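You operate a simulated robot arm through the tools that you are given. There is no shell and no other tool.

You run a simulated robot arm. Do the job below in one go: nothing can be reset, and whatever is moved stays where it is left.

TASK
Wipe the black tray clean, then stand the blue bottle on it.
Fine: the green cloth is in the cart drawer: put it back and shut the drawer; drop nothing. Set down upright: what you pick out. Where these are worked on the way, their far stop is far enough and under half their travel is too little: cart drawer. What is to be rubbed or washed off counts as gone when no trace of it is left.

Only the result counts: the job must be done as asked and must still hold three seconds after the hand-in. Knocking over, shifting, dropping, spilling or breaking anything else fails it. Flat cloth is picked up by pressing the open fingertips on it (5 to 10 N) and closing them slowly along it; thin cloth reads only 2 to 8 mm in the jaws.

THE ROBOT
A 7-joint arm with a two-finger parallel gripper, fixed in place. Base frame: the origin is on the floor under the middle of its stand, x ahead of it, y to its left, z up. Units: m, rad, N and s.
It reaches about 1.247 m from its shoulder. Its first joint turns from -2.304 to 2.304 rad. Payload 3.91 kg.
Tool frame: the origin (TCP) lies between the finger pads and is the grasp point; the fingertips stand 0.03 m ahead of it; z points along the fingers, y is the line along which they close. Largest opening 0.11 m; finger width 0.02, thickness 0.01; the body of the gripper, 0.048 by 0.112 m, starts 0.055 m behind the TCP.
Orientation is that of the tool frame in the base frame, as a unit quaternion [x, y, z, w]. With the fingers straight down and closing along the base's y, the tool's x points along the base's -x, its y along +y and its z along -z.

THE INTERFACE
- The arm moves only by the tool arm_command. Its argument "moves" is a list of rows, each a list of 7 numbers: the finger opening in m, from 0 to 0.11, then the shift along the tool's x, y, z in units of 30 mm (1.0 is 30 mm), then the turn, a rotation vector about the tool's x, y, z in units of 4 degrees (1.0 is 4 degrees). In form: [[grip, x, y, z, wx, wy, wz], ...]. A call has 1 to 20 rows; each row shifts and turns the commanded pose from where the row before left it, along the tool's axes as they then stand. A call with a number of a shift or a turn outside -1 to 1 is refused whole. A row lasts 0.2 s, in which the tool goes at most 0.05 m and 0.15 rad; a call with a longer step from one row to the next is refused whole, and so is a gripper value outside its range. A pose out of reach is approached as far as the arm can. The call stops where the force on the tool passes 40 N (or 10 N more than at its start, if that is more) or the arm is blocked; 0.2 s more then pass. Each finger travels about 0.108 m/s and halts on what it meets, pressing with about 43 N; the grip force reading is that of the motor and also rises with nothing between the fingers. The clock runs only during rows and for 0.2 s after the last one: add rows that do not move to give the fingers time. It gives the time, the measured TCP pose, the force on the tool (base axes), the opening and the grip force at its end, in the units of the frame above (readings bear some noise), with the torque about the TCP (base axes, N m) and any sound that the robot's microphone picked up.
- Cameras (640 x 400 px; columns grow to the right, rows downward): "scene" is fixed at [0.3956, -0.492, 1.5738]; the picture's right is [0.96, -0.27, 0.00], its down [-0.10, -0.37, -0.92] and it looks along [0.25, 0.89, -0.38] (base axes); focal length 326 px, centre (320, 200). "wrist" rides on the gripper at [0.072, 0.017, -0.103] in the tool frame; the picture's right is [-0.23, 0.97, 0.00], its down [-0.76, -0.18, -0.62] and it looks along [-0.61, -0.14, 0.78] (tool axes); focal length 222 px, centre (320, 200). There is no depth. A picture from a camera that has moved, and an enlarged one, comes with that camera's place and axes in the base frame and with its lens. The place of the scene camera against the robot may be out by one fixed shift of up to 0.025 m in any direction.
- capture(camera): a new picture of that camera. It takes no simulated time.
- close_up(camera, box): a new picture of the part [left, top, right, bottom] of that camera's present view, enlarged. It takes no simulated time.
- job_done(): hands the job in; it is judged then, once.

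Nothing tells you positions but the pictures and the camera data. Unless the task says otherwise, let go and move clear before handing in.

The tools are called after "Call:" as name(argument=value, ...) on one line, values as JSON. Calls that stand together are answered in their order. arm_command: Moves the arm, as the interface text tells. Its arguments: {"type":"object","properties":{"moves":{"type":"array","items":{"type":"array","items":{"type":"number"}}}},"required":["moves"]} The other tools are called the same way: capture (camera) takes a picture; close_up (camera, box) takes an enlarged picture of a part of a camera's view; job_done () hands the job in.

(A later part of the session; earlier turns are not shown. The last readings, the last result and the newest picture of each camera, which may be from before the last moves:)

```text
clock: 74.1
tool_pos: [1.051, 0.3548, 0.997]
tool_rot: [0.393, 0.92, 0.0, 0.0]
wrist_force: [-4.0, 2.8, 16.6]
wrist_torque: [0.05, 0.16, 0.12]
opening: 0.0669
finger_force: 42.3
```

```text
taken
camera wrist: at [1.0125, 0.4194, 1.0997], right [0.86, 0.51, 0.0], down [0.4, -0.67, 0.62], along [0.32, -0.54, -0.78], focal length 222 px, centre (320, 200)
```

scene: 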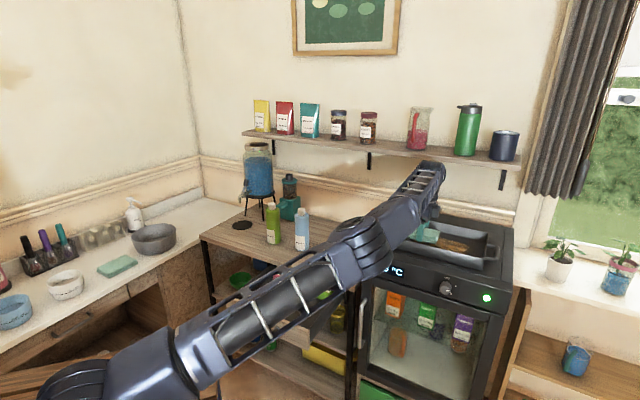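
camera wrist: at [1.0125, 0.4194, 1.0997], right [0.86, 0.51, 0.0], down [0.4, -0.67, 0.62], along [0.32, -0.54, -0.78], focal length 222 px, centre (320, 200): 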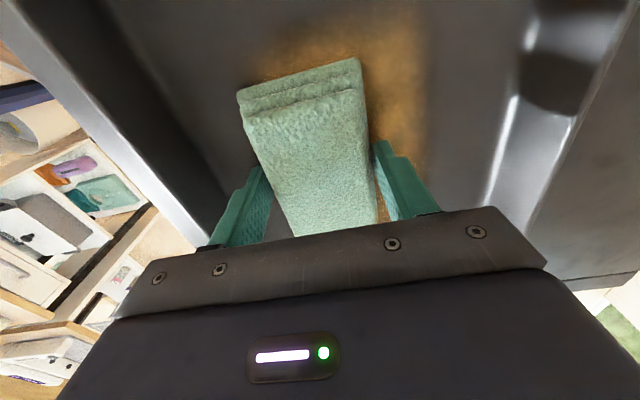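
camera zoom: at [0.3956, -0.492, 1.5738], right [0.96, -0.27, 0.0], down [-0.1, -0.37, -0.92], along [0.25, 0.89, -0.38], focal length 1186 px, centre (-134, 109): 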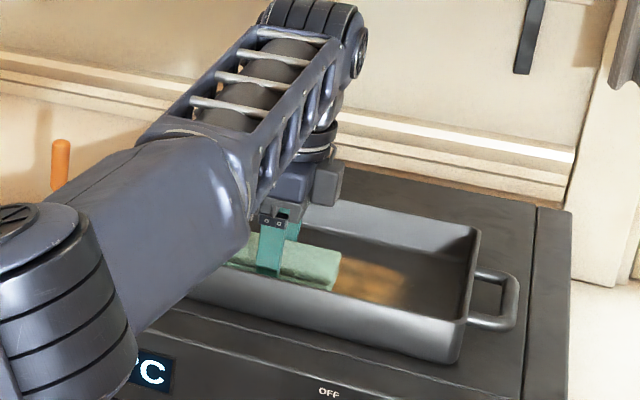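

The cloth slides smoothly at ~16 N. I'll continue the stroke toward the far end, watching reach.

Call:
arm_command(moves=[[0.03, -0.5, 0.015, 0, 0, 0, 0], [0.03, -0.5, 0.015, 0, 0, 0, 0], [0.03, -0.5, 0.015, 0, 0, 0, 0], [0.03, -0.5, 0.015, 0, 0, 0, 0], [0.03, 0, 0, 0, 0, 0, 0]])

Call:
close_up(camera="scene", box=[370, 170, 520, 280])

Call:
capture(camera="wrist")

```text
clock: 75.3
tool_pos: [1.0942, 0.3144, 0.9962]
tool_rot: [0.391, 0.92, 0.001, 0.0]
wrist_force: [-3.4, 5.3, 13.4]
wrist_torque: [0.11, 0.07, 0.07]
opening: 0.0668
finger_force: 42.9
```

```text
3.64 times, centred on (445, 225) of scene
camera zoom: at [0.3956, -0.492, 1.5738], right [0.96, -0.27, 0.0], down [-0.1, -0.37, -0.92], along [0.25, 0.89, -0.38], focal length 1186 px, centre (-134, 109)
```

zoom: 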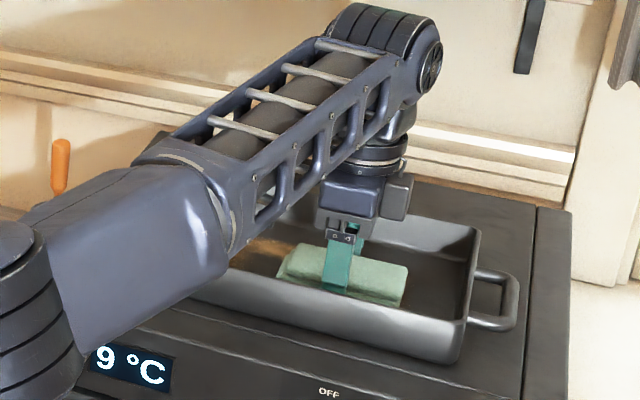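

```text
taken
camera wrist: at [1.0547, 0.3781, 1.0997], right [0.86, 0.51, 0.0], down [0.4, -0.67, 0.62], along [0.32, -0.53, -0.78], focal length 222 px, centre (320, 200)
```

wrist: 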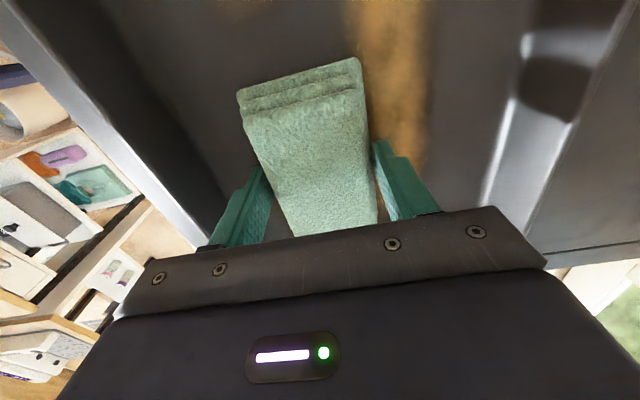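

The swept strip is clean. I'll finish this stroke, then shift across and sweep back over the remaining strip.

Call:
arm_command(moves=[[0.03, -0.4, 0.015, 0, 0, 0, 0], [0.03, -0.2, 0.006, 0, 0, 0, 0], [0.03, 0, 0.3, 0, 0, 0, 0], [0.03, 0, 0.3, 0, 0, 0, 0], [0.03, 0, 0.3, 0, 0, 0, 0], [0.03, 0, 0.2, 0, 0, 0, 0], [0.03, 0, 0, 0, 0, 0, 0]])

Call:
close_up(camera="scene", box=[370, 170, 520, 280])

Call:
capture(camera="wrist")

```text
clock: 76.9
tool_pos: [1.0984, 0.3011, 0.9965]
tool_rot: [0.393, 0.919, 0.001, 0.0]
wrist_force: [6.9, -12.4, 32.0]
wrist_torque: [-0.45, -0.03, 0.03]
opening: 0.0668
finger_force: 43.5
out of reach, approached as far as the arm can: row 1, 3, 4, 5, 6
```

```text
3.64 times, centred on (445, 225) of scene
camera zoom: at [0.3956, -0.492, 1.5738], right [0.96, -0.27, 0.0], down [-0.1, -0.37, -0.92], along [0.25, 0.89, -0.38], focal length 1186 px, centre (-134, 109)
```

zoom: 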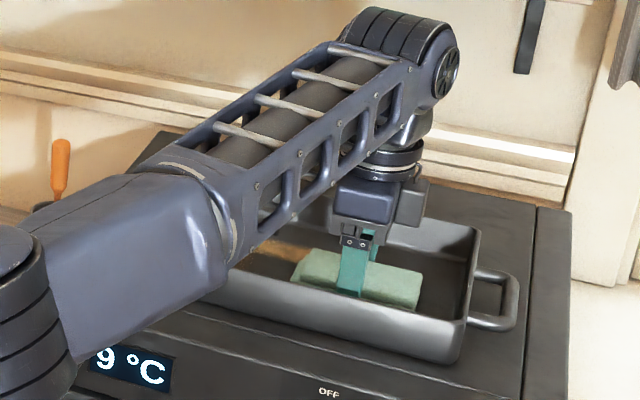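

```text
taken
camera wrist: at [1.0607, 0.3653, 1.0994], right [0.86, 0.51, 0.0], down [0.4, -0.67, 0.62], along [0.32, -0.54, -0.78], focal length 222 px, centre (320, 200)
```

wrist: 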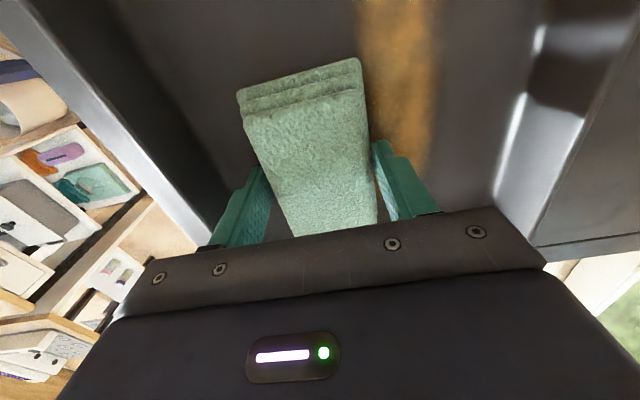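

The first strip is clean; the fingers-down reach ends at about 1.139 m, just short of the far-right corner. I'll first sweep the second strip's reachable part back toward the left.

Call:
arm_command(moves=[[0.03, 0.5, 0.05, -0.05, 0, 0, 0], [0.03, 0.5, 0.25, 0, 0, 0, 0], [0.03, 0.5, 0.25, 0, 0, 0, 0], [0.03, 0.5, 0.25, 0, 0, 0, 0], [0.03, 0, 0, 0, 0, 0, 0]])

Call:
capture(camera="wrist")

```text
clock: 78.1
tool_pos: [1.0728, 0.3633, 0.9957]
tool_rot: [0.392, 0.92, 0.001, 0.0]
wrist_force: [2.4, -2.4, 23.0]
wrist_torque: [-0.17, 0.02, 0.07]
opening: 0.0666
finger_force: 43.4
```

```text
taken
camera wrist: at [1.0343, 0.4267, 1.0995], right [0.86, 0.51, 0.0], down [0.4, -0.67, 0.62], along [0.32, -0.53, -0.78], focal length 222 px, centre (320, 200)
```

wrist: 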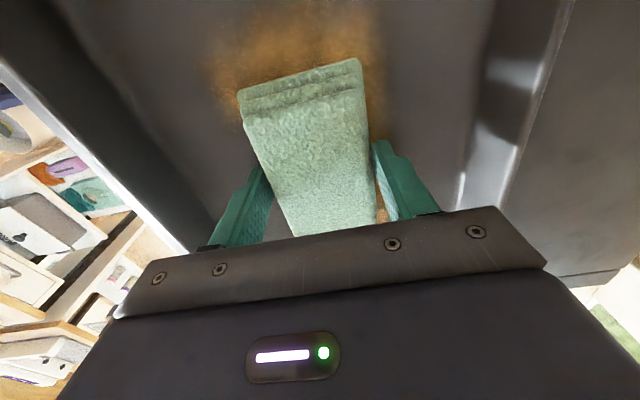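

Call:
arm_command(moves=[[0.03, 0.3, 0.15, 0, 0, 0, 0], [0.03, 0.4, 0.15, 0, 0, 0, 0], [0.03, 0.5, 0.15, 0, 0, 0, 0], [0.03, 0.5, 0.1, 0, 0, 0, 0], [0.03, 0.5, 0, 0, 0, 0, 0], [0.03, 0, 0, 0, 0, 0, 0]])

Call:
capture(camera="wrist")

Call:
close_up(camera="scene", box=[370, 170, 520, 280])

```text
clock: 79.5
tool_pos: [1.0393, 0.4194, 0.9954]
tool_rot: [0.392, 0.92, 0.001, -0.001]
wrist_force: [3.7, -6.0, 15.8]
wrist_torque: [-0.14, -0.09, 0.0]
opening: 0.0668
finger_force: 42.4
out of reach, approached as far as the arm can: row 1
```

```text
taken
camera wrist: at [0.9999, 0.4842, 1.0996], right [0.86, 0.51, 0.0], down [0.4, -0.67, 0.62], along [0.32, -0.53, -0.78], focal length 222 px, centre (320, 200)
```

wrist: 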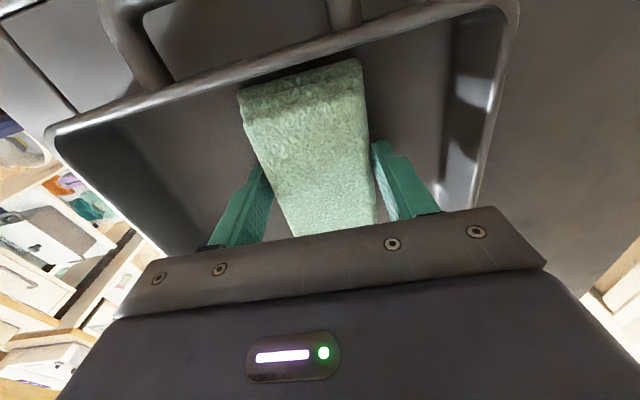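

```text
3.64 times, centred on (445, 225) of scene
camera zoom: at [0.3956, -0.492, 1.5738], right [0.96, -0.27, 0.0], down [-0.1, -0.37, -0.92], along [0.25, 0.89, -0.38], focal length 1186 px, centre (-134, 109)
```

zoom: 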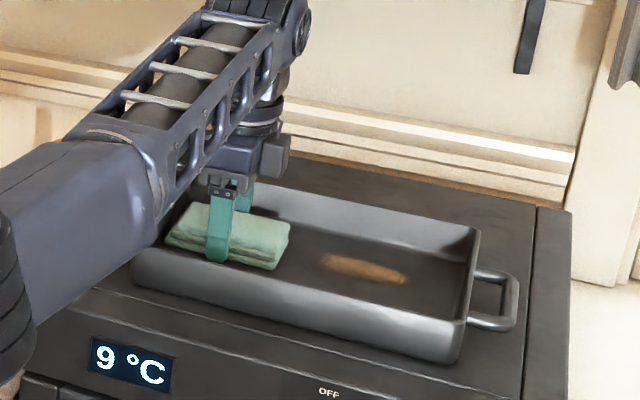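

Only a small patch at the far right remains, just outside fingers-down reach. I'll bring the cloth to mid-tray, let go of it there, and re-grip it near its left end with the hand tilted outward to extend the reach.

Call:
arm_command(moves=[[0.03, -0.4, -0.1, 0, 0, 0, 0], [0.03, -0.5, -0.15, 0, 0, 0, 0], [0.03, -0.5, -0.15, 0, 0, 0, 0], [0.03, -0.35, -0.1, 0, 0, 0, 0], [0.03, 0, 0, 0, 0, 0, 0]])

Call:
capture(camera="wrist")

```text
clock: 80.7
tool_pos: [1.064, 0.3718, 0.998]
tool_rot: [0.393, 0.92, 0.001, 0.001]
wrist_force: [-0.2, 1.4, 14.1]
wrist_torque: [0.1, 0.15, 0.05]
opening: 0.0669
finger_force: 43.0
```

```text
taken
camera wrist: at [1.0252, 0.4354, 1.0996], right [0.86, 0.51, 0.0], down [0.4, -0.67, 0.62], along [0.32, -0.54, -0.78], focal length 222 px, centre (320, 200)
```

wrist: 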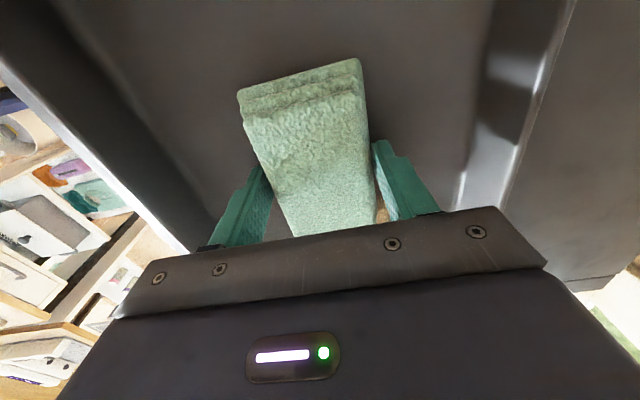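

The area swept is clean. Now release the cloth here on the tray floor, shift toward its left end, and tilt the hand.

Call:
arm_command(moves=[[0.03, 0, 0, -0.05, 0, 0, 0], [0.06, 0, 0, 0, 0, 0, 0], [0.075, 0, 0, 0, 0, 0, 0], [0.09, 0, 0, 0, 0, 0, 0], [0.092, 0, 0, 0, 0, 0, 0], [0.092, 0, 0, -0.25, 0, 0, 0], [0.092, 0.5, 0, 0, 0, 0, 0], [0.092, 0.5, 0, 0, 0, 0, 0], [0.092, 0, 0, 0, 0, 0, 0]])

Call:
capture(camera="wrist")

Call:
close_up(camera="scene", box=[370, 170, 520, 280])

```text
clock: 82.7
tool_pos: [1.0438, 0.3927, 1.0044]
tool_rot: [0.393, 0.92, 0.001, -0.001]
wrist_force: [-0.2, 0.0, 0.0]
wrist_torque: [-0.03, -0.01, 0.0]
opening: 0.0919
finger_force: 0.0
```

```text
taken
camera wrist: at [1.005, 0.4577, 1.1077], right [0.86, 0.51, 0.0], down [0.4, -0.67, 0.62], along [0.32, -0.53, -0.78], focal length 222 px, centre (320, 200)
```

wrist: 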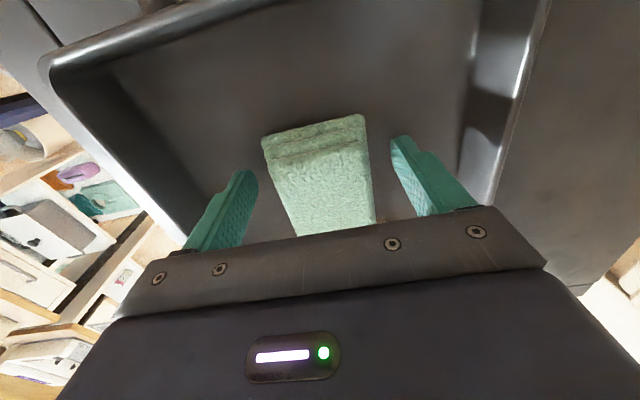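

```text
3.64 times, centred on (445, 225) of scene
camera zoom: at [0.3956, -0.492, 1.5738], right [0.96, -0.27, 0.0], down [-0.1, -0.37, -0.92], along [0.25, 0.89, -0.38], focal length 1186 px, centre (-134, 109)
```

zoom: 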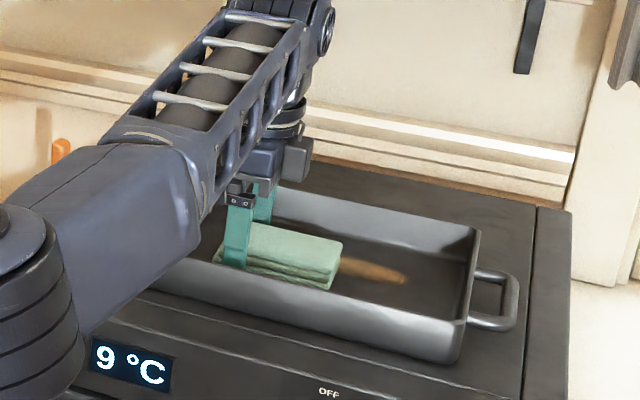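

Now tilt the hand 16° outward about its closing axis, then lower and close on the cloth near its left end.

Call:
arm_command(moves=[[0.092, 0, 0, 0, 0, -1, 0], [0.092, 0, 0, 0, 0, -1, 0], [0.092, 0, 0, 0, 0, -1, 0], [0.092, 0, 0, 0, 0, -1, 0], [0.092, 0, 0, 0, 0, 0, 0]])

Call:
capture(camera="wrist")

Call:
close_up(camera="scene", box=[370, 170, 520, 280])

```text
clock: 83.9
tool_pos: [1.0428, 0.3924, 1.005]
tool_rot: [0.388, 0.911, -0.054, 0.129]
wrist_force: [0.3, -0.2, -0.1]
wrist_torque: [-0.03, 0.04, 0.01]
opening: 0.0921
finger_force: 0.1
```

```text
taken
camera wrist: at [0.987, 0.4765, 1.0841], right [0.85, 0.52, 0.06], down [0.26, -0.53, 0.81], along [0.45, -0.67, -0.58], focal length 222 px, centre (320, 200)
```

wrist: 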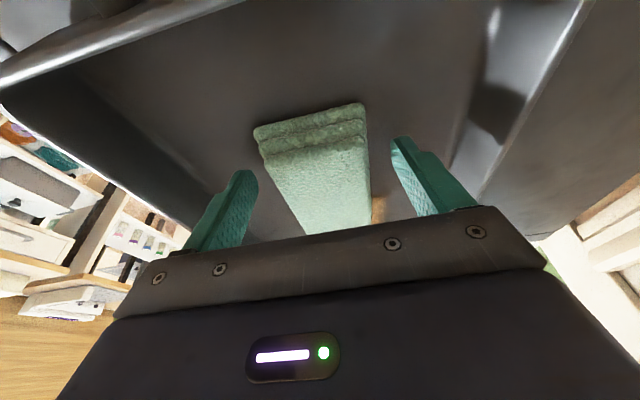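

```text
3.64 times, centred on (445, 225) of scene
camera zoom: at [0.3956, -0.492, 1.5738], right [0.96, -0.27, 0.0], down [-0.1, -0.37, -0.92], along [0.25, 0.89, -0.38], focal length 1186 px, centre (-134, 109)
```

zoom: 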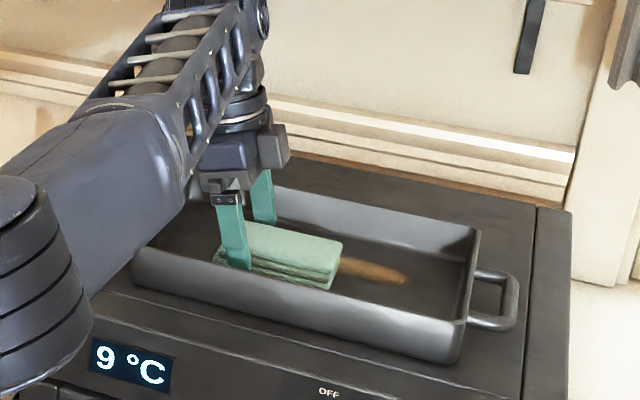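

Call:
arm_command(moves=[[0.092, 0.046, 0, 0.16, 0, 0, 0], [0.092, 0, 0, 0, 0, 0, 0], [0.082, 0, 0, 0, 0, 0, 0], [0.074, 0, 0, 0, 0, 0, 0], [0.069, 0, 0, 0, 0, 0, 0], [0.064, 0, 0, 0, 0, 0, 0], [0.058, 0, 0, 0, 0, 0, 0], [0.05, 0, 0, 0, 0, 0, 0], [0.04, 0, 0, 0, 0, 0, 0], [0.03, 0, 0, 0, 0, 0, 0], [0.03, 0, 0, 0, 0, 0, 0]])

Call:
capture(camera="wrist")

Call:
close_up(camera="scene", box=[370, 170, 520, 280])

```text
clock: 86.3
tool_pos: [1.0451, 0.3942, 0.9999]
tool_rot: [0.389, 0.911, -0.054, 0.128]
wrist_force: [-0.1, -0.3, 0.8]
wrist_torque: [-0.04, -0.01, 0.0]
opening: 0.0667
finger_force: 42.9
```

```text
taken
camera wrist: at [0.9871, 0.4765, 1.079], right [0.85, 0.52, 0.06], down [0.26, -0.53, 0.81], along [0.45, -0.67, -0.59], focal length 222 px, centre (320, 200)
```

wrist: 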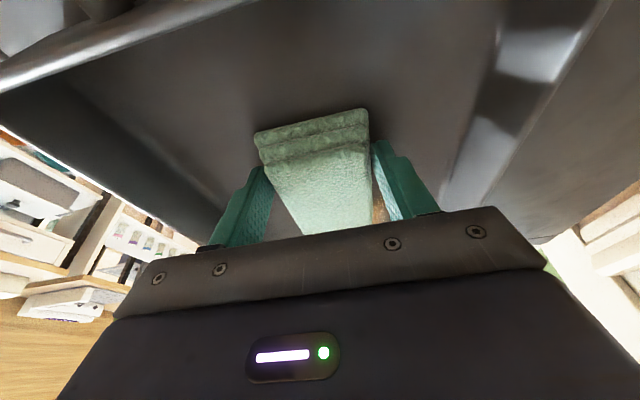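

```text
3.64 times, centred on (445, 225) of scene
camera zoom: at [0.3956, -0.492, 1.5738], right [0.96, -0.27, 0.0], down [-0.1, -0.37, -0.92], along [0.25, 0.89, -0.38], focal length 1186 px, centre (-134, 109)
```

zoom: 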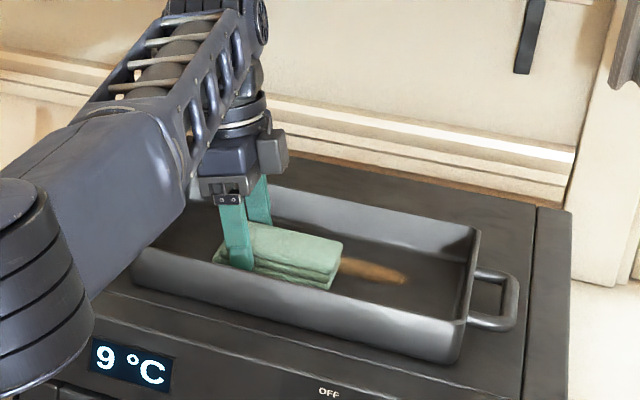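

Gripped. I'll press lightly and push the cloth right and slightly back over the remaining patch.

Call:
arm_command(moves=[[0.03, 0.014, 0, 0.05, 0, 0, 0], [0.03, -0.384, 0.05, 0.11, 0, 0, 0], [0.03, -0.384, 0.1, 0.11, 0, 0, 0], [0.03, -0.384, 0.1, 0.11, 0, 0, 0], [0.03, -0.384, 0.1, 0.11, 0, 0, 0], [0.03, 0, 0, 0, 0, 0, 0]])

Call:
capture(camera="wrist")

Call:
close_up(camera="scene", box=[370, 170, 520, 280])

```text
clock: 87.7
tool_pos: [1.0831, 0.3667, 0.9996]
tool_rot: [0.388, 0.911, -0.053, 0.129]
wrist_force: [-3.9, 5.5, 15.5]
wrist_torque: [0.01, 0.06, 0.07]
opening: 0.0667
finger_force: 42.9
```

```text
taken
camera wrist: at [1.0272, 0.4495, 1.0787], right [0.85, 0.52, 0.06], down [0.26, -0.53, 0.81], along [0.45, -0.67, -0.58], focal length 222 px, centre (320, 200)
```

wrist: 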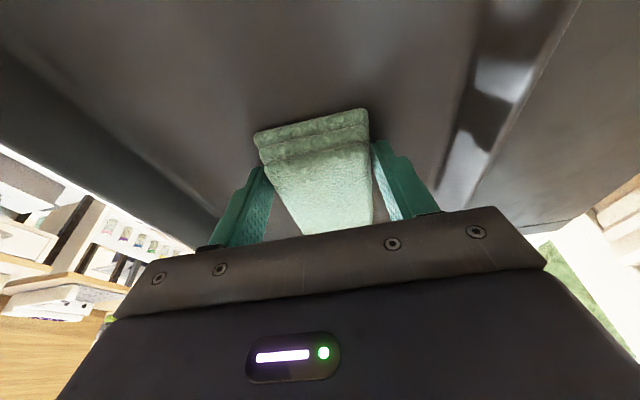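

```text
3.64 times, centred on (445, 225) of scene
camera zoom: at [0.3956, -0.492, 1.5738], right [0.96, -0.27, 0.0], down [-0.1, -0.37, -0.92], along [0.25, 0.89, -0.38], focal length 1186 px, centre (-134, 109)
```

zoom: 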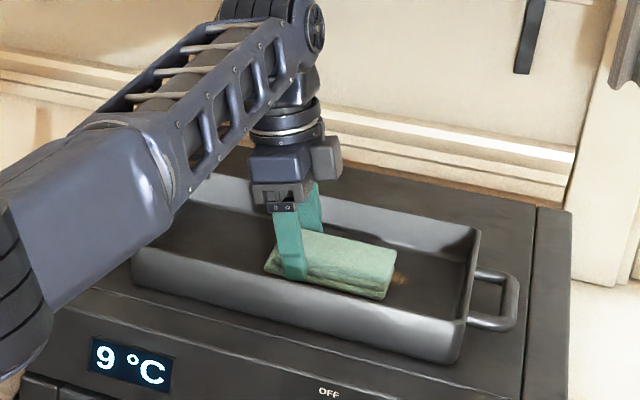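

Just a sliver remains at the cloth's leading edge. Continue further right.

Call:
arm_command(moves=[[0.03, -0.384, 0.1, 0.11, 0, 0, 0], [0.03, -0.384, 0.05, 0.11, 0, 0, 0], [0.03, -0.288, 0, 0.083, 0, 0, 0], [0.03, 0, 0, 0, 0, 0, 0]])

Call:
close_up(camera="scene", box=[370, 170, 520, 280])

Call:
capture(camera="wrist")

```text
clock: 88.7
tool_pos: [1.1005, 0.3395, 0.9991]
tool_rot: [0.389, 0.911, -0.053, 0.129]
wrist_force: [3.3, 2.9, 27.1]
wrist_torque: [-0.19, -0.01, 0.08]
opening: 0.0666
finger_force: 43.1
out of reach, approached as far as the arm can: row 2, 3
```

```text
3.64 times, centred on (445, 225) of scene
camera zoom: at [0.3956, -0.492, 1.5738], right [0.96, -0.27, 0.0], down [-0.1, -0.37, -0.92], along [0.25, 0.89, -0.38], focal length 1186 px, centre (-134, 109)
```

zoom: 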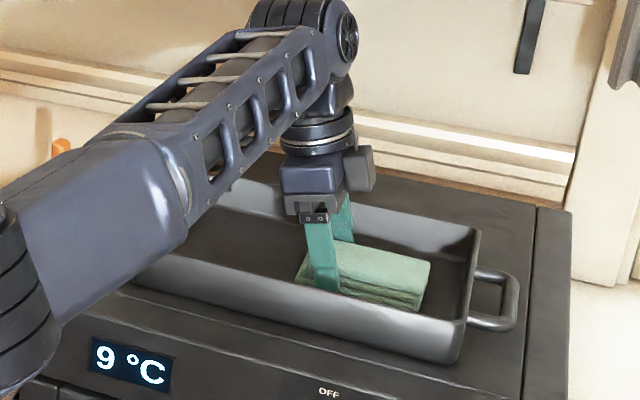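

```text
taken
camera wrist: at [1.0436, 0.4228, 1.0784], right [0.85, 0.52, 0.07], down [0.26, -0.53, 0.81], along [0.45, -0.67, -0.58], focal length 222 px, centre (320, 200)
```

wrist: 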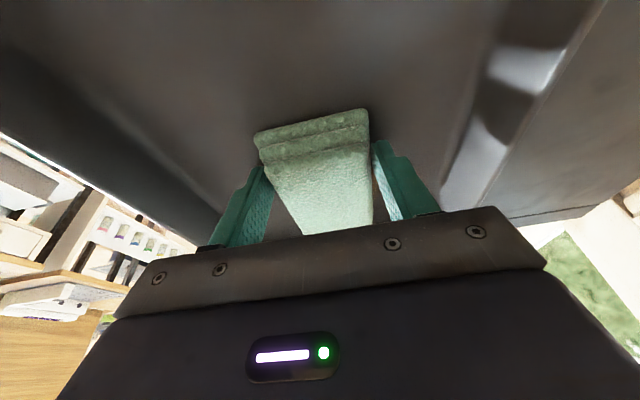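

No brown visible now; reach ended here. I'll slide the cloth back left while keeping contact and inspect what's left.

Call:
arm_command(moves=[[0.03, 0.36, 0, -0.12, 0, 0, 0], [0.03, 0.384, 0, -0.11, 0, 0, 0], [0.03, 0.384, 0, -0.11, 0, 0, 0], [0.03, 0.384, 0, -0.11, 0, 0, 0], [0.03, 0.384, 0, -0.11, 0, 0, 0], [0.03, 0.384, 0, -0.11, 0, 0, 0], [0.03, 0.384, 0, -0.11, 0, 0, 0], [0.03, 0, 0, 0, 0, 0, 0]])

Call:
close_up(camera="scene", box=[400, 200, 500, 270])

Call:
capture(camera="wrist")

```text
clock: 90.5
tool_pos: [1.0418, 0.4011, 0.9981]
tool_rot: [0.388, 0.911, -0.054, 0.128]
wrist_force: [6.0, -8.3, 33.8]
wrist_torque: [-0.37, -0.15, -0.05]
opening: 0.0666
finger_force: 43.2
```

```text
5.71 times, centred on (450, 235) of scene
camera zoom: at [0.3956, -0.492, 1.5738], right [0.96, -0.27, 0.0], down [-0.1, -0.37, -0.92], along [0.25, 0.89, -0.38], focal length 1864 px, centre (-423, 0)
```

zoom: 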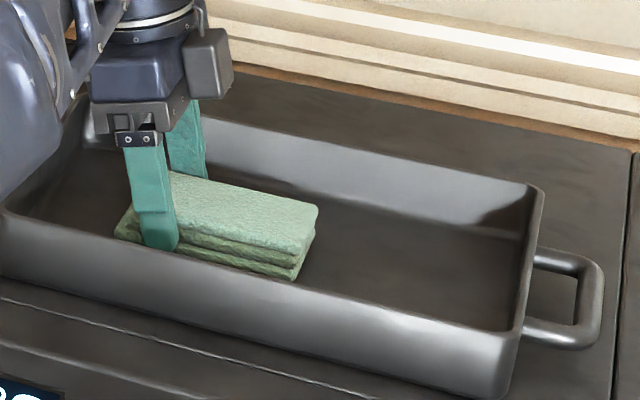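

```text
taken
camera wrist: at [0.9853, 0.4835, 1.0781], right [0.85, 0.52, 0.06], down [0.26, -0.53, 0.81], along [0.45, -0.67, -0.59], focal length 222 px, centre (320, 200)
```

wrist: 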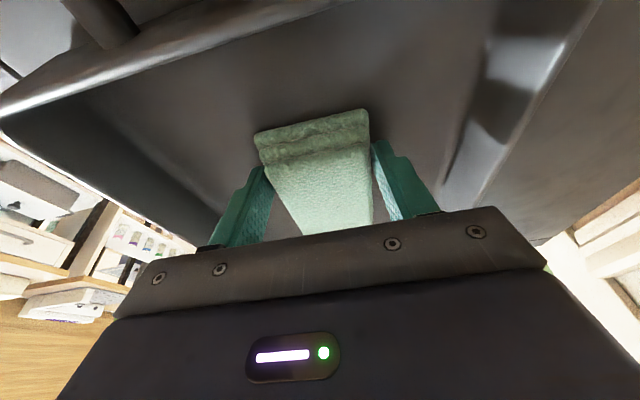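

The right part of the tray looks clean. I'll enlarge further to check for faint traces.

Call:
close_up(camera="scene", box=[430, 225, 490, 262])

Call:
close_up(camera="wrist", box=[100, 20, 500, 220])

```text
10.67 times, centred on (460, 244) of scene
camera zoom: at [0.3956, -0.492, 1.5738], right [0.96, -0.27, 0.0], down [-0.1, -0.37, -0.92], along [0.25, 0.89, -0.38], focal length 3480 px, centre (-1173, -264)
```

zoom: 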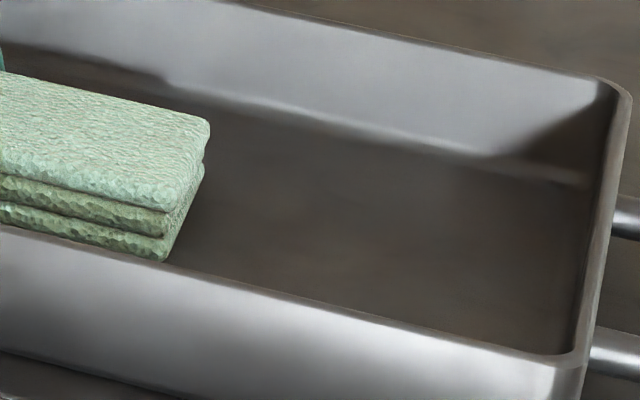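

```text
1.60 times, centred on (300, 120) of wrist
camera zoom: at [0.9853, 0.4835, 1.0781], right [0.85, 0.52, 0.06], down [0.26, -0.53, 0.81], along [0.45, -0.67, -0.59], focal length 355 px, centre (352, 328)
```

zoom: 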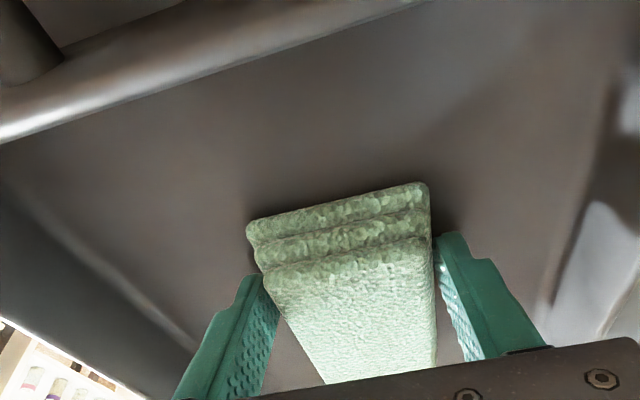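

It looks clean, but to be safe I'll make one more full loop over the stain area: out along the back side and back along the front side.

Call:
arm_command(moves=[[0.03, -0.014, 0, -0.05, 0, 0, 0], [0.03, -0.384, 0.1, 0.11, 0, 0, 0], [0.03, -0.384, 0.1, 0.11, 0, 0, 0], [0.03, -0.384, 0.1, 0.11, 0, 0, 0], [0.03, -0.384, 0.08, 0.11, 0, 0, 0], [0.03, -0.384, 0.05, 0.11, 0, 0, 0], [0.03, -0.384, 0, 0.11, 0, 0, 0], [0.03, -0.384, 0, 0.11, 0, 0, 0], [0.03, 0, -0.3, 0, 0, 0, 0], [0.03, 0, -0.3, 0, 0, 0, 0], [0.03, 0, -0.3, 0, 0, 0, 0], [0.03, 0, 0, 0, 0, 0, 0]])

Call:
close_up(camera="scene", box=[400, 200, 500, 270])

```text
clock: 93.1
tool_pos: [1.0838, 0.3263, 0.9984]
tool_rot: [0.389, 0.911, -0.054, 0.128]
wrist_force: [2.8, 0.2, 11.8]
wrist_torque: [-0.01, 0.04, 0.06]
opening: 0.0664
finger_force: 42.6
out of reach, approached as far as the arm can: row 6, 7
```

```text
5.71 times, centred on (450, 235) of scene
camera zoom: at [0.3956, -0.492, 1.5738], right [0.96, -0.27, 0.0], down [-0.1, -0.37, -0.92], along [0.25, 0.89, -0.38], focal length 1864 px, centre (-423, 0)
```

zoom: 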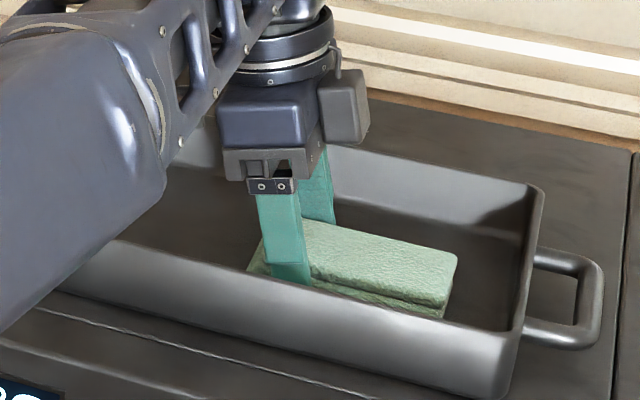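

Call:
arm_command(moves=[[0.03, 0.384, 0, -0.11, 0, 0, 0], [0.03, 0.384, 0, -0.11, 0, 0, 0], [0.03, 0.384, 0, -0.11, 0, 0, 0], [0.03, 0.384, 0, -0.11, 0, 0, 0], [0.03, 0.384, 0, -0.11, 0, 0, 0], [0.03, 0.384, 0, -0.11, 0, 0, 0], [0.03, 0.384, 0, -0.11, 0, 0, 0], [0.03, 0.28, 0.1, -0.08, 0, 0, 0], [0.03, 0, 0.3, 0, 0, 0, 0], [0.03, 0, 0.3, 0, 0, 0, 0], [0.03, 0, 0, 0, 0, 0, 0]])

Call:
close_up(camera="scene", box=[400, 200, 500, 270])

Call:
capture(camera="wrist")

```text
clock: 95.5
tool_pos: [1.035, 0.4099, 0.9987]
tool_rot: [0.388, 0.911, -0.053, 0.128]
wrist_force: [-4.8, -0.4, 14.4]
wrist_torque: [0.03, 0.26, -0.02]
opening: 0.0665
finger_force: 42.6
```

```text
5.71 times, centred on (450, 235) of scene
camera zoom: at [0.3956, -0.492, 1.5738], right [0.96, -0.27, 0.0], down [-0.1, -0.37, -0.92], along [0.25, 0.89, -0.38], focal length 1864 px, centre (-423, 0)
```

zoom: 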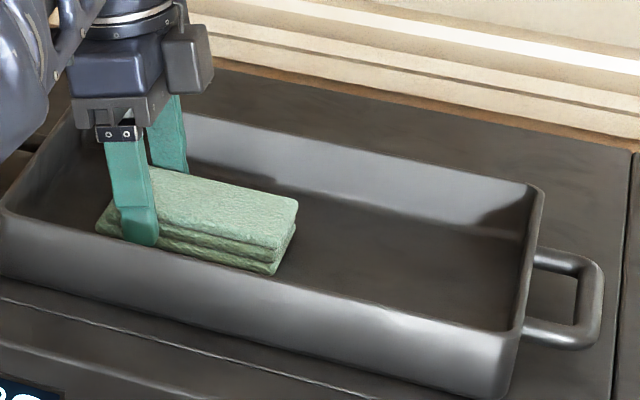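

```text
taken
camera wrist: at [0.9773, 0.4926, 1.0781], right [0.85, 0.52, 0.06], down [0.26, -0.53, 0.81], along [0.45, -0.67, -0.59], focal length 222 px, centre (320, 200)
```

wrist: 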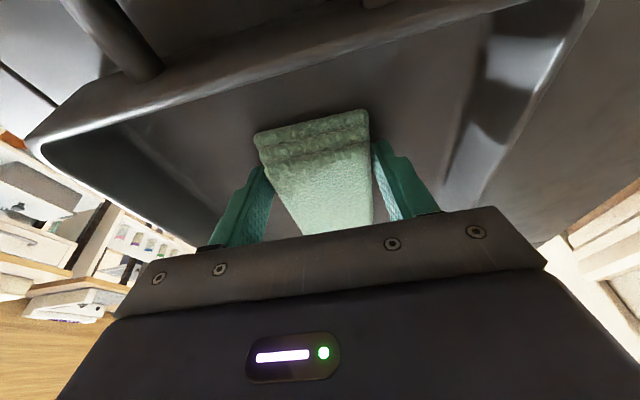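

The whole tray floor looks clean. Before lifting, I'll re-grip the cloth at its centre with fingers vertical so it can't swing or slip.

Call:
arm_command(moves=[[0.03, -0.014, 0, -0.06, 0, 0, 0], [0.06, 0, 0, 0, 0, 0, 0], [0.075, 0, 0, 0, 0, 0, 0], [0.09, 0, 0, 0, 0, 0, 0], [0.092, 0, 0, 0, 0, 0, 0], [0.092, -0.07, 0, -0.25, 0, 0, 0], [0.092, 0, 0, 0, 0, 1, 0], [0.092, 0, 0, 0, 0, 1, 0], [0.092, 0, 0, 0, 0, 1, 0], [0.092, 0, 0, 0, 0, 1, 0], [0.092, -0.5, 0, 0, 0, 0, 0], [0.092, -0.45, 0, 0, 0, 0, 0], [0.092, 0, 0, 0, 0, 0, 0]])

Call:
close_up(camera="scene", box=[400, 200, 500, 270])

Call:
capture(camera="wrist")

```text
clock: 98.3
tool_pos: [1.0536, 0.3884, 1.0076]
tool_rot: [0.393, 0.92, 0.001, 0.0]
wrist_force: [0.7, -0.3, 0.5]
wrist_torque: [-0.03, 0.0, -0.01]
opening: 0.0922
finger_force: 0.0
```

```text
5.71 times, centred on (450, 235) of scene
camera zoom: at [0.3956, -0.492, 1.5738], right [0.96, -0.27, 0.0], down [-0.1, -0.37, -0.92], along [0.25, 0.89, -0.38], focal length 1864 px, centre (-423, 0)
```

zoom: 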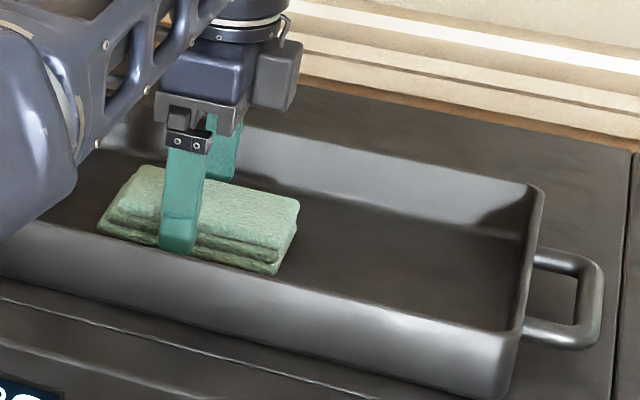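

```text
taken
camera wrist: at [1.0157, 0.4525, 1.1108], right [0.86, 0.51, 0.0], down [0.4, -0.67, 0.62], along [0.32, -0.53, -0.78], focal length 222 px, centre (320, 200)
```

wrist: 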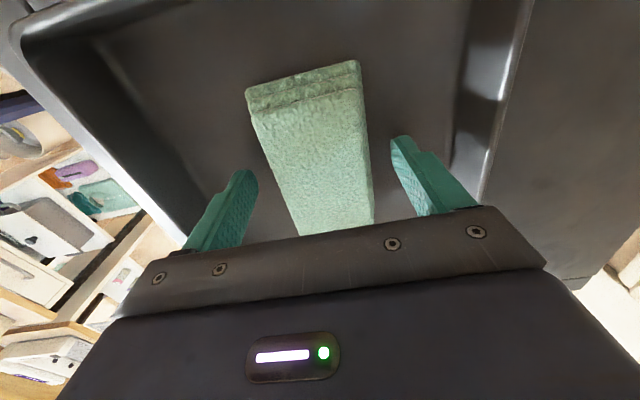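

Centred and vertical again. Lower, close and lift.

Call:
arm_command(moves=[[0.092, 0, 0, 0.32, 0, 0, 0], [0.092, 0, 0, 0, 0, 0, 0], [0.082, 0, 0, 0, 0, 0, 0], [0.074, 0, 0, 0, 0, 0, 0], [0.068, 0, 0, 0, 0, 0, 0], [0.062, 0, 0, 0, 0, 0, 0], [0.055, 0, 0, 0, 0, 0, 0], [0.045, 0, 0, 0, 0, 0, 0], [0.03, 0, 0, 0, 0, 0, 0], [0.03, 0, 0, 0, 0, 0, 0], [0.03, 0, 0, -0.15, 0, 0, 0], [0.03, 0, 0, -0.3, 0, 0, 0], [0.03, 0, 0, -0.3, 0, 0, 0], [0.03, 0, 0, 0, 0, 0, 0]])

Call:
close_up(camera="scene", box=[400, 200, 500, 270])

```text
clock: 101.3
tool_pos: [1.0543, 0.3887, 1.0207]
tool_rot: [0.392, 0.92, 0.001, 0.0]
wrist_force: [0.3, 0.1, -0.6]
wrist_torque: [0.01, -0.01, 0.0]
opening: 0.0668
finger_force: 43.2
```

```text
5.71 times, centred on (450, 235) of scene
camera zoom: at [0.3956, -0.492, 1.5738], right [0.96, -0.27, 0.0], down [-0.1, -0.37, -0.92], along [0.25, 0.89, -0.38], focal length 1864 px, centre (-423, 0)
```

zoom: 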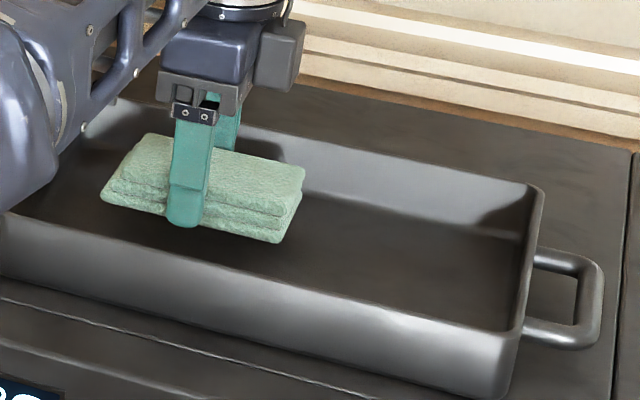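

The cloth is up. I'll raise it clear and check the tray from above before heading back.

Call:
arm_command(moves=[[0.03, 0, 0, -0.8, 0, 0, 0], [0.03, 0, 0, -0.9, 0, 0, 0], [0.03, 0, 0, -0.9, 0, 0, 0], [0.03, 0, 0, -0.9, 0, 0, 0], [0.03, 0.9, -0.6, -0.2, 0, 0, 0], [0.03, 0.9, -0.6, -0.2, 0, 0, 0], [0.03, 0.9, -0.6, 0, 0, 0, 0], [0.03, 0, 0, 0, 0, 0, 0]])

Call:
close_up(camera="scene", box=[370, 190, 530, 300])

Call:
capture(camera="wrist")

```text
clock: 103.1
tool_pos: [0.992, 0.4311, 1.155]
tool_rot: [0.392, 0.92, -0.001, 0.0]
wrist_force: [0.6, 0.2, -0.9]
wrist_torque: [0.02, 0.01, 0.03]
opening: 0.0669
finger_force: 42.9
out of reach, approached as far as the arm can: row 2, 3, 4, 5, 6, 7
```

```text
3.64 times, centred on (450, 245) of scene
camera zoom: at [0.3956, -0.492, 1.5738], right [0.96, -0.27, 0.0], down [-0.1, -0.37, -0.92], along [0.25, 0.89, -0.38], focal length 1186 px, centre (-153, 36)
```

zoom: 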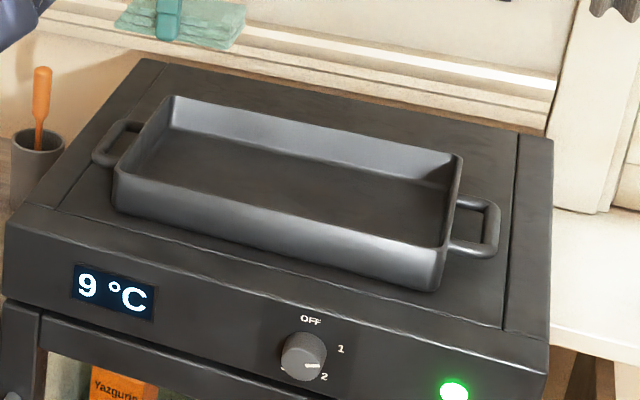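

```text
taken
camera wrist: at [0.9537, 0.4965, 1.258], right [0.86, 0.51, 0.0], down [0.4, -0.67, 0.62], along [0.32, -0.54, -0.78], focal length 222 px, centre (320, 200)
```

wrist: 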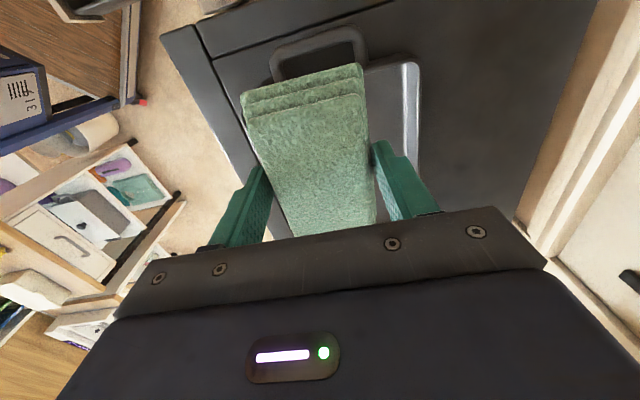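

The tray is clean and still in place. Now I'll carry the cloth back above the open drawer.

Call:
arm_command(moves=[[0.03, 0.5, -0.4, 0, 0, 0, 0], [0.03, 0.87, -0.705, 0, 0, 0, 0], [0.03, 0.87, -0.705, 0, 0, 0, 0], [0.03, 0.87, -0.705, 0, 0, 0, 0], [0.03, 0.87, -0.705, 0, 0, 0, 0], [0.03, 0.87, -0.705, 0, 0, 0, 0], [0.03, 0.87, -0.705, 0, 0, 0, 0], [0.03, 0.87, -0.705, 0, 0, 0, 0], [0.03, 0.87, -0.705, 0, 0, 0, 0], [0.03, 0.87, -0.705, 0, 0, 0, 0], [0.03, 0.87, -0.705, 0, 0, 0, 0], [0.03, 0.87, -0.705, 0, 0, 0, 0], [0.03, 0.87, -0.705, 0, 0, 0, 0], [0.03, 0.87, -0.705, 0, 0, 0, 0], [0.03, 0.36, -0.3, 0, 0, 0, 0], [0.03, 0, 0, 0, 0, 0, 0]])

Call:
capture(camera="wrist")

Call:
capture(camera="scene")

```text
clock: 106.5
tool_pos: [0.734, 0.6695, 1.2558]
tool_rot: [0.392, 0.92, -0.001, 0.0]
wrist_force: [0.9, 0.4, -0.5]
wrist_torque: [0.0, 0.01, -0.03]
opening: 0.0669
finger_force: 42.9
out of reach, approached as far as the arm can: row 1, 2, 3, 4, 5, 6, 7, 8, 9, 10, 11, 12, 13, 14, 15
```

```text
taken
camera wrist: at [0.696, 0.7341, 1.3593], right [0.86, 0.51, 0.0], down [0.4, -0.67, 0.62], along [0.32, -0.54, -0.78], focal length 222 px, centre (320, 200)
```

wrist: 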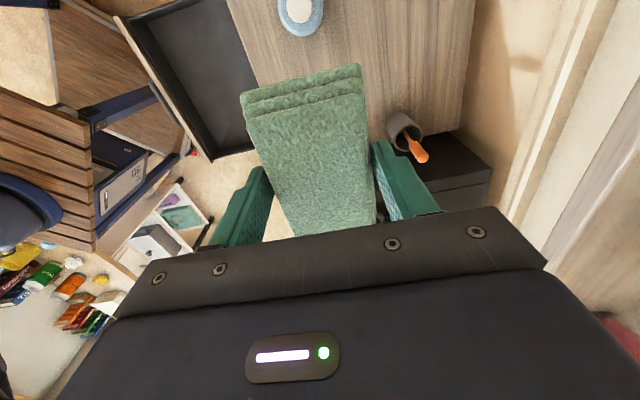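

```text
taken
```

scene: 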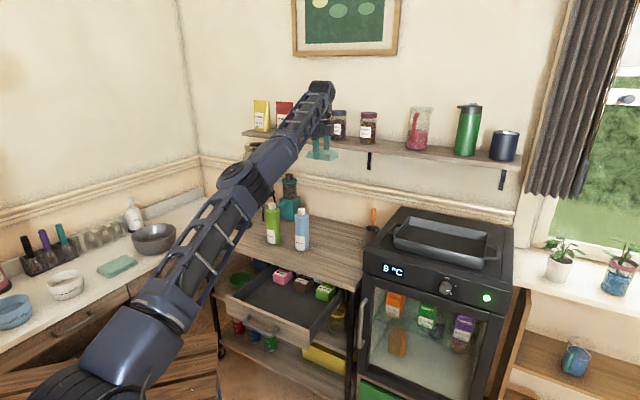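

The hand ended up at (0.73, 0.67, 1.26), not where I commanded — the arm reports it can't follow, probably because the elbow passed through straight. I'll look at the arm's posture closely before moving anything.

Call:
close_up(camera="scene", box=[0, 60, 400, 400])

Call:
close_up(camera="scene", box=[260, 70, 380, 180])

```text
1.18 times, centred on (200, 230) of scene
camera zoom: at [0.3956, -0.492, 1.5738], right [0.96, -0.27, 0.0], down [-0.1, -0.37, -0.92], along [0.25, 0.89, -0.38], focal length 384 px, centre (461, 165)
```

zoom: 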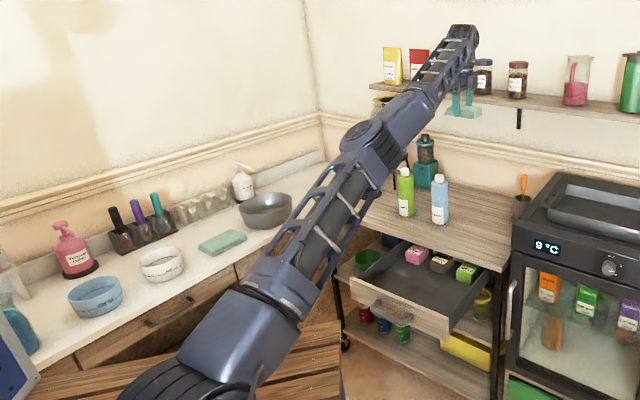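

```text
3.64 times, centred on (320, 125) of scene
camera zoom: at [0.3956, -0.492, 1.5738], right [0.96, -0.27, 0.0], down [-0.1, -0.37, -0.92], along [0.25, 0.89, -0.38], focal length 1186 px, centre (320, 473)
```

zoom: 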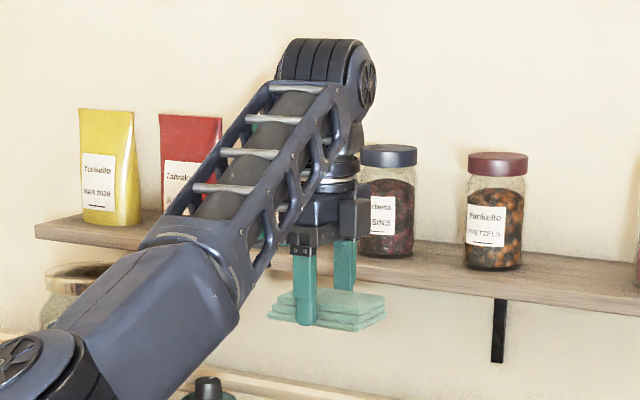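

The elbow is bent sideways now, and the hand may simply be lagging behind the command. I'll hold still for a few rows to see whether it converges.

Call:
arm_command(moves=[[0.03, 0, 0, 0, 0, 0, 0], [0.03, 0, 0, 0, 0, 0, 0]])

```text
clock: 107.1
tool_pos: [0.7345, 0.6688, 1.2561]
tool_rot: [0.393, 0.92, 0.0, 0.0]
wrist_force: [0.0, 0.8, -0.6]
wrist_torque: [0.02, 0.0, -0.03]
opening: 0.0666
finger_force: 42.5
```

The command was reset to the actual pose. I'll probe with small moves to see which directions are blocked, starting with a short retreat toward the robot.

Call:
arm_command(moves=[[0.03, 0, -0.5, 0, 0, 0, 0], [0.03, 0, 0, 0, 0, 0, 0]])

Call:
arm_command(moves=[[0.03, 0, 0, 0.5, 0, 0, 0], [0.03, 0, 0, 0, 0, 0, 0]])

```text
clock: 107.7
tool_pos: [0.7328, 0.6692, 1.2584]
tool_rot: [0.392, 0.92, 0.0, 0.001]
wrist_force: [-0.1, -0.4, -0.2]
wrist_torque: [-0.04, -0.02, 0.02]
opening: 0.0668
finger_force: 43.2
out of reach, approached as far as the arm can: row 1
```

```text
clock: 108.3
tool_pos: [0.7366, 0.6724, 1.2479]
tool_rot: [0.392, 0.92, -0.001, -0.001]
wrist_force: [-0.3, -0.8, -1.3]
wrist_torque: [0.0, 0.0, 0.0]
opening: 0.0667
finger_force: 42.7
out of reach, approached as far as the arm can: row 1
```

Inward motion is blocked while sideways sliding works, so some joint is near a limit in this posture. I'll try turning the hand back toward its original yaw to relieve the wrist, then test inward motion again.

Call:
arm_command(moves=[[0.03, 0, 0, 0, 0, 0, -1], [0.03, 0, 0, 0, 0, 0, -1], [0.03, 0, 0, 0, 0, 0, -1], [0.03, 0, 0, 0, 0, 0, 0]])

Call:
arm_command(moves=[[0.03, 0.05, -0.5, 0, 0, 0, 0], [0.03, 0, 0, 0, 0, 0, 0]])

```text
clock: 109.3
tool_pos: [0.7358, 0.6732, 1.2467]
tool_rot: [0.293, 0.956, 0.001, 0.001]
wrist_force: [0.1, 0.2, -1.1]
wrist_torque: [0.02, -0.01, 0.02]
opening: 0.067
finger_force: 43.3
```

```text
clock: 109.9
tool_pos: [0.7354, 0.6721, 1.2514]
tool_rot: [0.294, 0.956, 0.0, 0.0]
wrist_force: [-0.2, 1.1, -0.3]
wrist_torque: [0.02, 0.0, 0.01]
opening: 0.0668
finger_force: 43.5
out of reach, approached as far as the arm can: row 1
```

Inward motion stays blocked in this elbow posture; it seems to have gone slightly past straight. I'll slide sideways to the open space above the fridge (away from the shelf), then straighten the arm fully and bend it back the right way.

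Call:
arm_command(moves=[[0.03, -0.6, -0.27, 0, 0, 0, 0], [0.03, -0.88, -0.39, 0, 0, 0, 0], [0.03, -0.88, -0.39, 0, 0, 0, 0], [0.03, -0.88, -0.39, 0, 0, 0, 0], [0.03, -0.88, -0.39, 0, 0, 0, 0], [0.03, -0.88, -0.39, 0, 0, 0, 0], [0.03, -0.88, -0.39, 0, 0, 0, 0], [0.03, -0.88, -0.39, 0, 0, 0, 0], [0.03, -0.88, -0.39, 0, 0, 0, 0], [0.03, -0.88, -0.39, 0, 0, 0, 0], [0.03, 0, 0, 0, 0, 0, 0]])

Call:
capture(camera="scene")

```text
clock: 112.3
tool_pos: [0.9158, 0.4671, 1.2716]
tool_rot: [0.295, 0.956, 0.0, -0.001]
wrist_force: [0.7, -0.4, -0.6]
wrist_torque: [-0.02, 0.01, -0.01]
opening: 0.0667
finger_force: 43.7
out of reach, approached as far as the arm can: row 1, 2, 3, 4, 5, 6, 7, 8, 10
```

```text
taken
```

scene: 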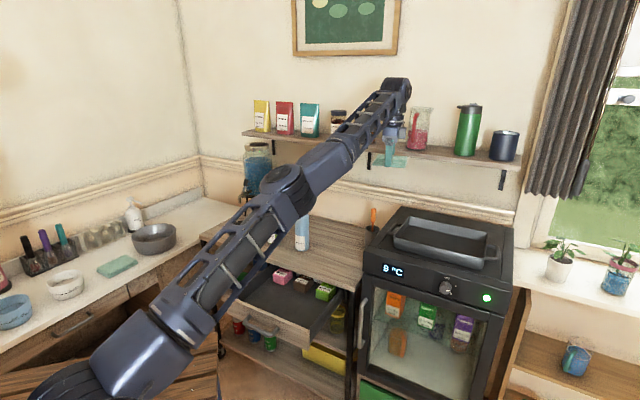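

Call:
arm_command(moves=[[0.03, -0.48, 0.87, 0, 0, 0, 0], [0.03, -0.48, 0.87, 0, 0, 0, 0], [0.03, 0, 0, 0, 0, 0, 0]])

Call:
arm_command(moves=[[0.03, 0.24, -0.44, 0, 0, 0, 0], [0.03, 0.24, -0.44, 0, 0, 0, 0], [0.03, 0.24, -0.44, 0, 0, 0, 0], [0.03, 0, 0, 0, 0, 0, 0]])

```text
clock: 113.1
tool_pos: [0.9263, 0.4622, 1.2611]
tool_rot: [0.294, 0.956, 0.0, 0.0]
wrist_force: [-0.1, -0.4, -0.5]
wrist_torque: [0.03, -0.01, 0.04]
opening: 0.0669
finger_force: 42.8
out of reach, approached as far as the arm can: row 1, 2
```

```text
clock: 114.1
tool_pos: [0.917, 0.4625, 1.2781]
tool_rot: [0.294, 0.956, 0.0, -0.001]
wrist_force: [0.4, 0.4, 0.3]
wrist_torque: [0.02, -0.03, 0.01]
opening: 0.0666
finger_force: 43.3
out of reach, approached as far as the arm can: row 1, 2, 3
```

Both inward and outward are now flagged, so the arm is essentially dead straight — a singular posture. I'll look at the elbow closely to see which way it can bend.

Call:
close_up(camera="scene", box=[60, 70, 440, 400])

Call:
close_up(camera="scene", box=[240, 140, 340, 240])

```text
1.21 times, centred on (250, 235) of scene
camera zoom: at [0.3956, -0.492, 1.5738], right [0.96, -0.27, 0.0], down [-0.1, -0.37, -0.92], along [0.25, 0.89, -0.38], focal length 396 px, centre (405, 158)
```

zoom: 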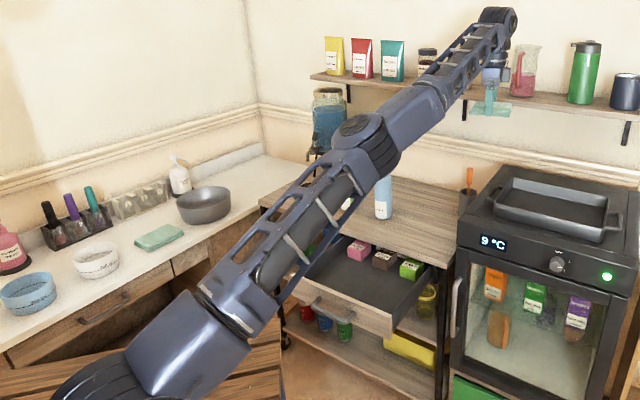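

```text
4.00 times, centred on (290, 190) of scene
camera zoom: at [0.3956, -0.492, 1.5738], right [0.96, -0.27, 0.0], down [-0.1, -0.37, -0.92], along [0.25, 0.89, -0.38], focal length 1305 px, centre (440, 240)
```

zoom: 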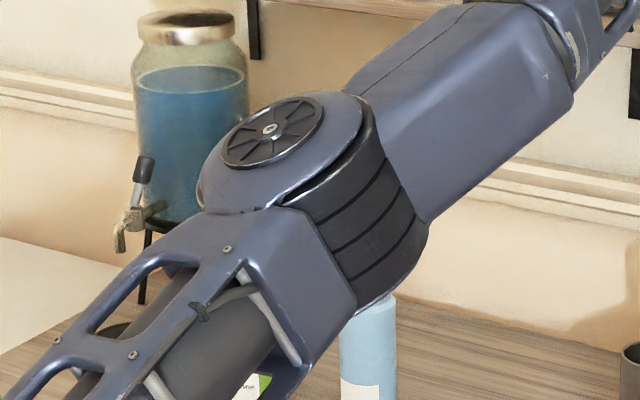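

The arm is locked straight with the elbow fractionally past its zero. A sideways sweep with a slight outward bias should let the elbow bend the right way; I'll sweep counter-clockwise a little and then test inward.

Call:
arm_command(moves=[[0.03, 0.58, 0.36, 0, 0, 0, 0], [0.03, 0.6, 0.33, 0, 0, 0, 0], [0.03, 0.6, 0.31, 0, 0, 0, 0], [0.03, 0.61, 0.29, 0, 0, 0, 0], [0.03, 0.62, 0.27, 0, 0, 0, 0], [0.03, 0.3, -0.3, 0, 0, 0, 0], [0.03, 0.3, -0.4, 0, 0, 0, 0], [0.03, 0, 0, 0, 0, 0, 0]])

```text
clock: 115.9
tool_pos: [0.8326, 0.5378, 1.277]
tool_rot: [0.294, 0.956, 0.001, -0.001]
wrist_force: [0.4, -0.7, 0.2]
wrist_torque: [-0.05, -0.01, -0.01]
opening: 0.0668
finger_force: 42.8
out of reach, approached as far as the arm can: row 2, 4
```

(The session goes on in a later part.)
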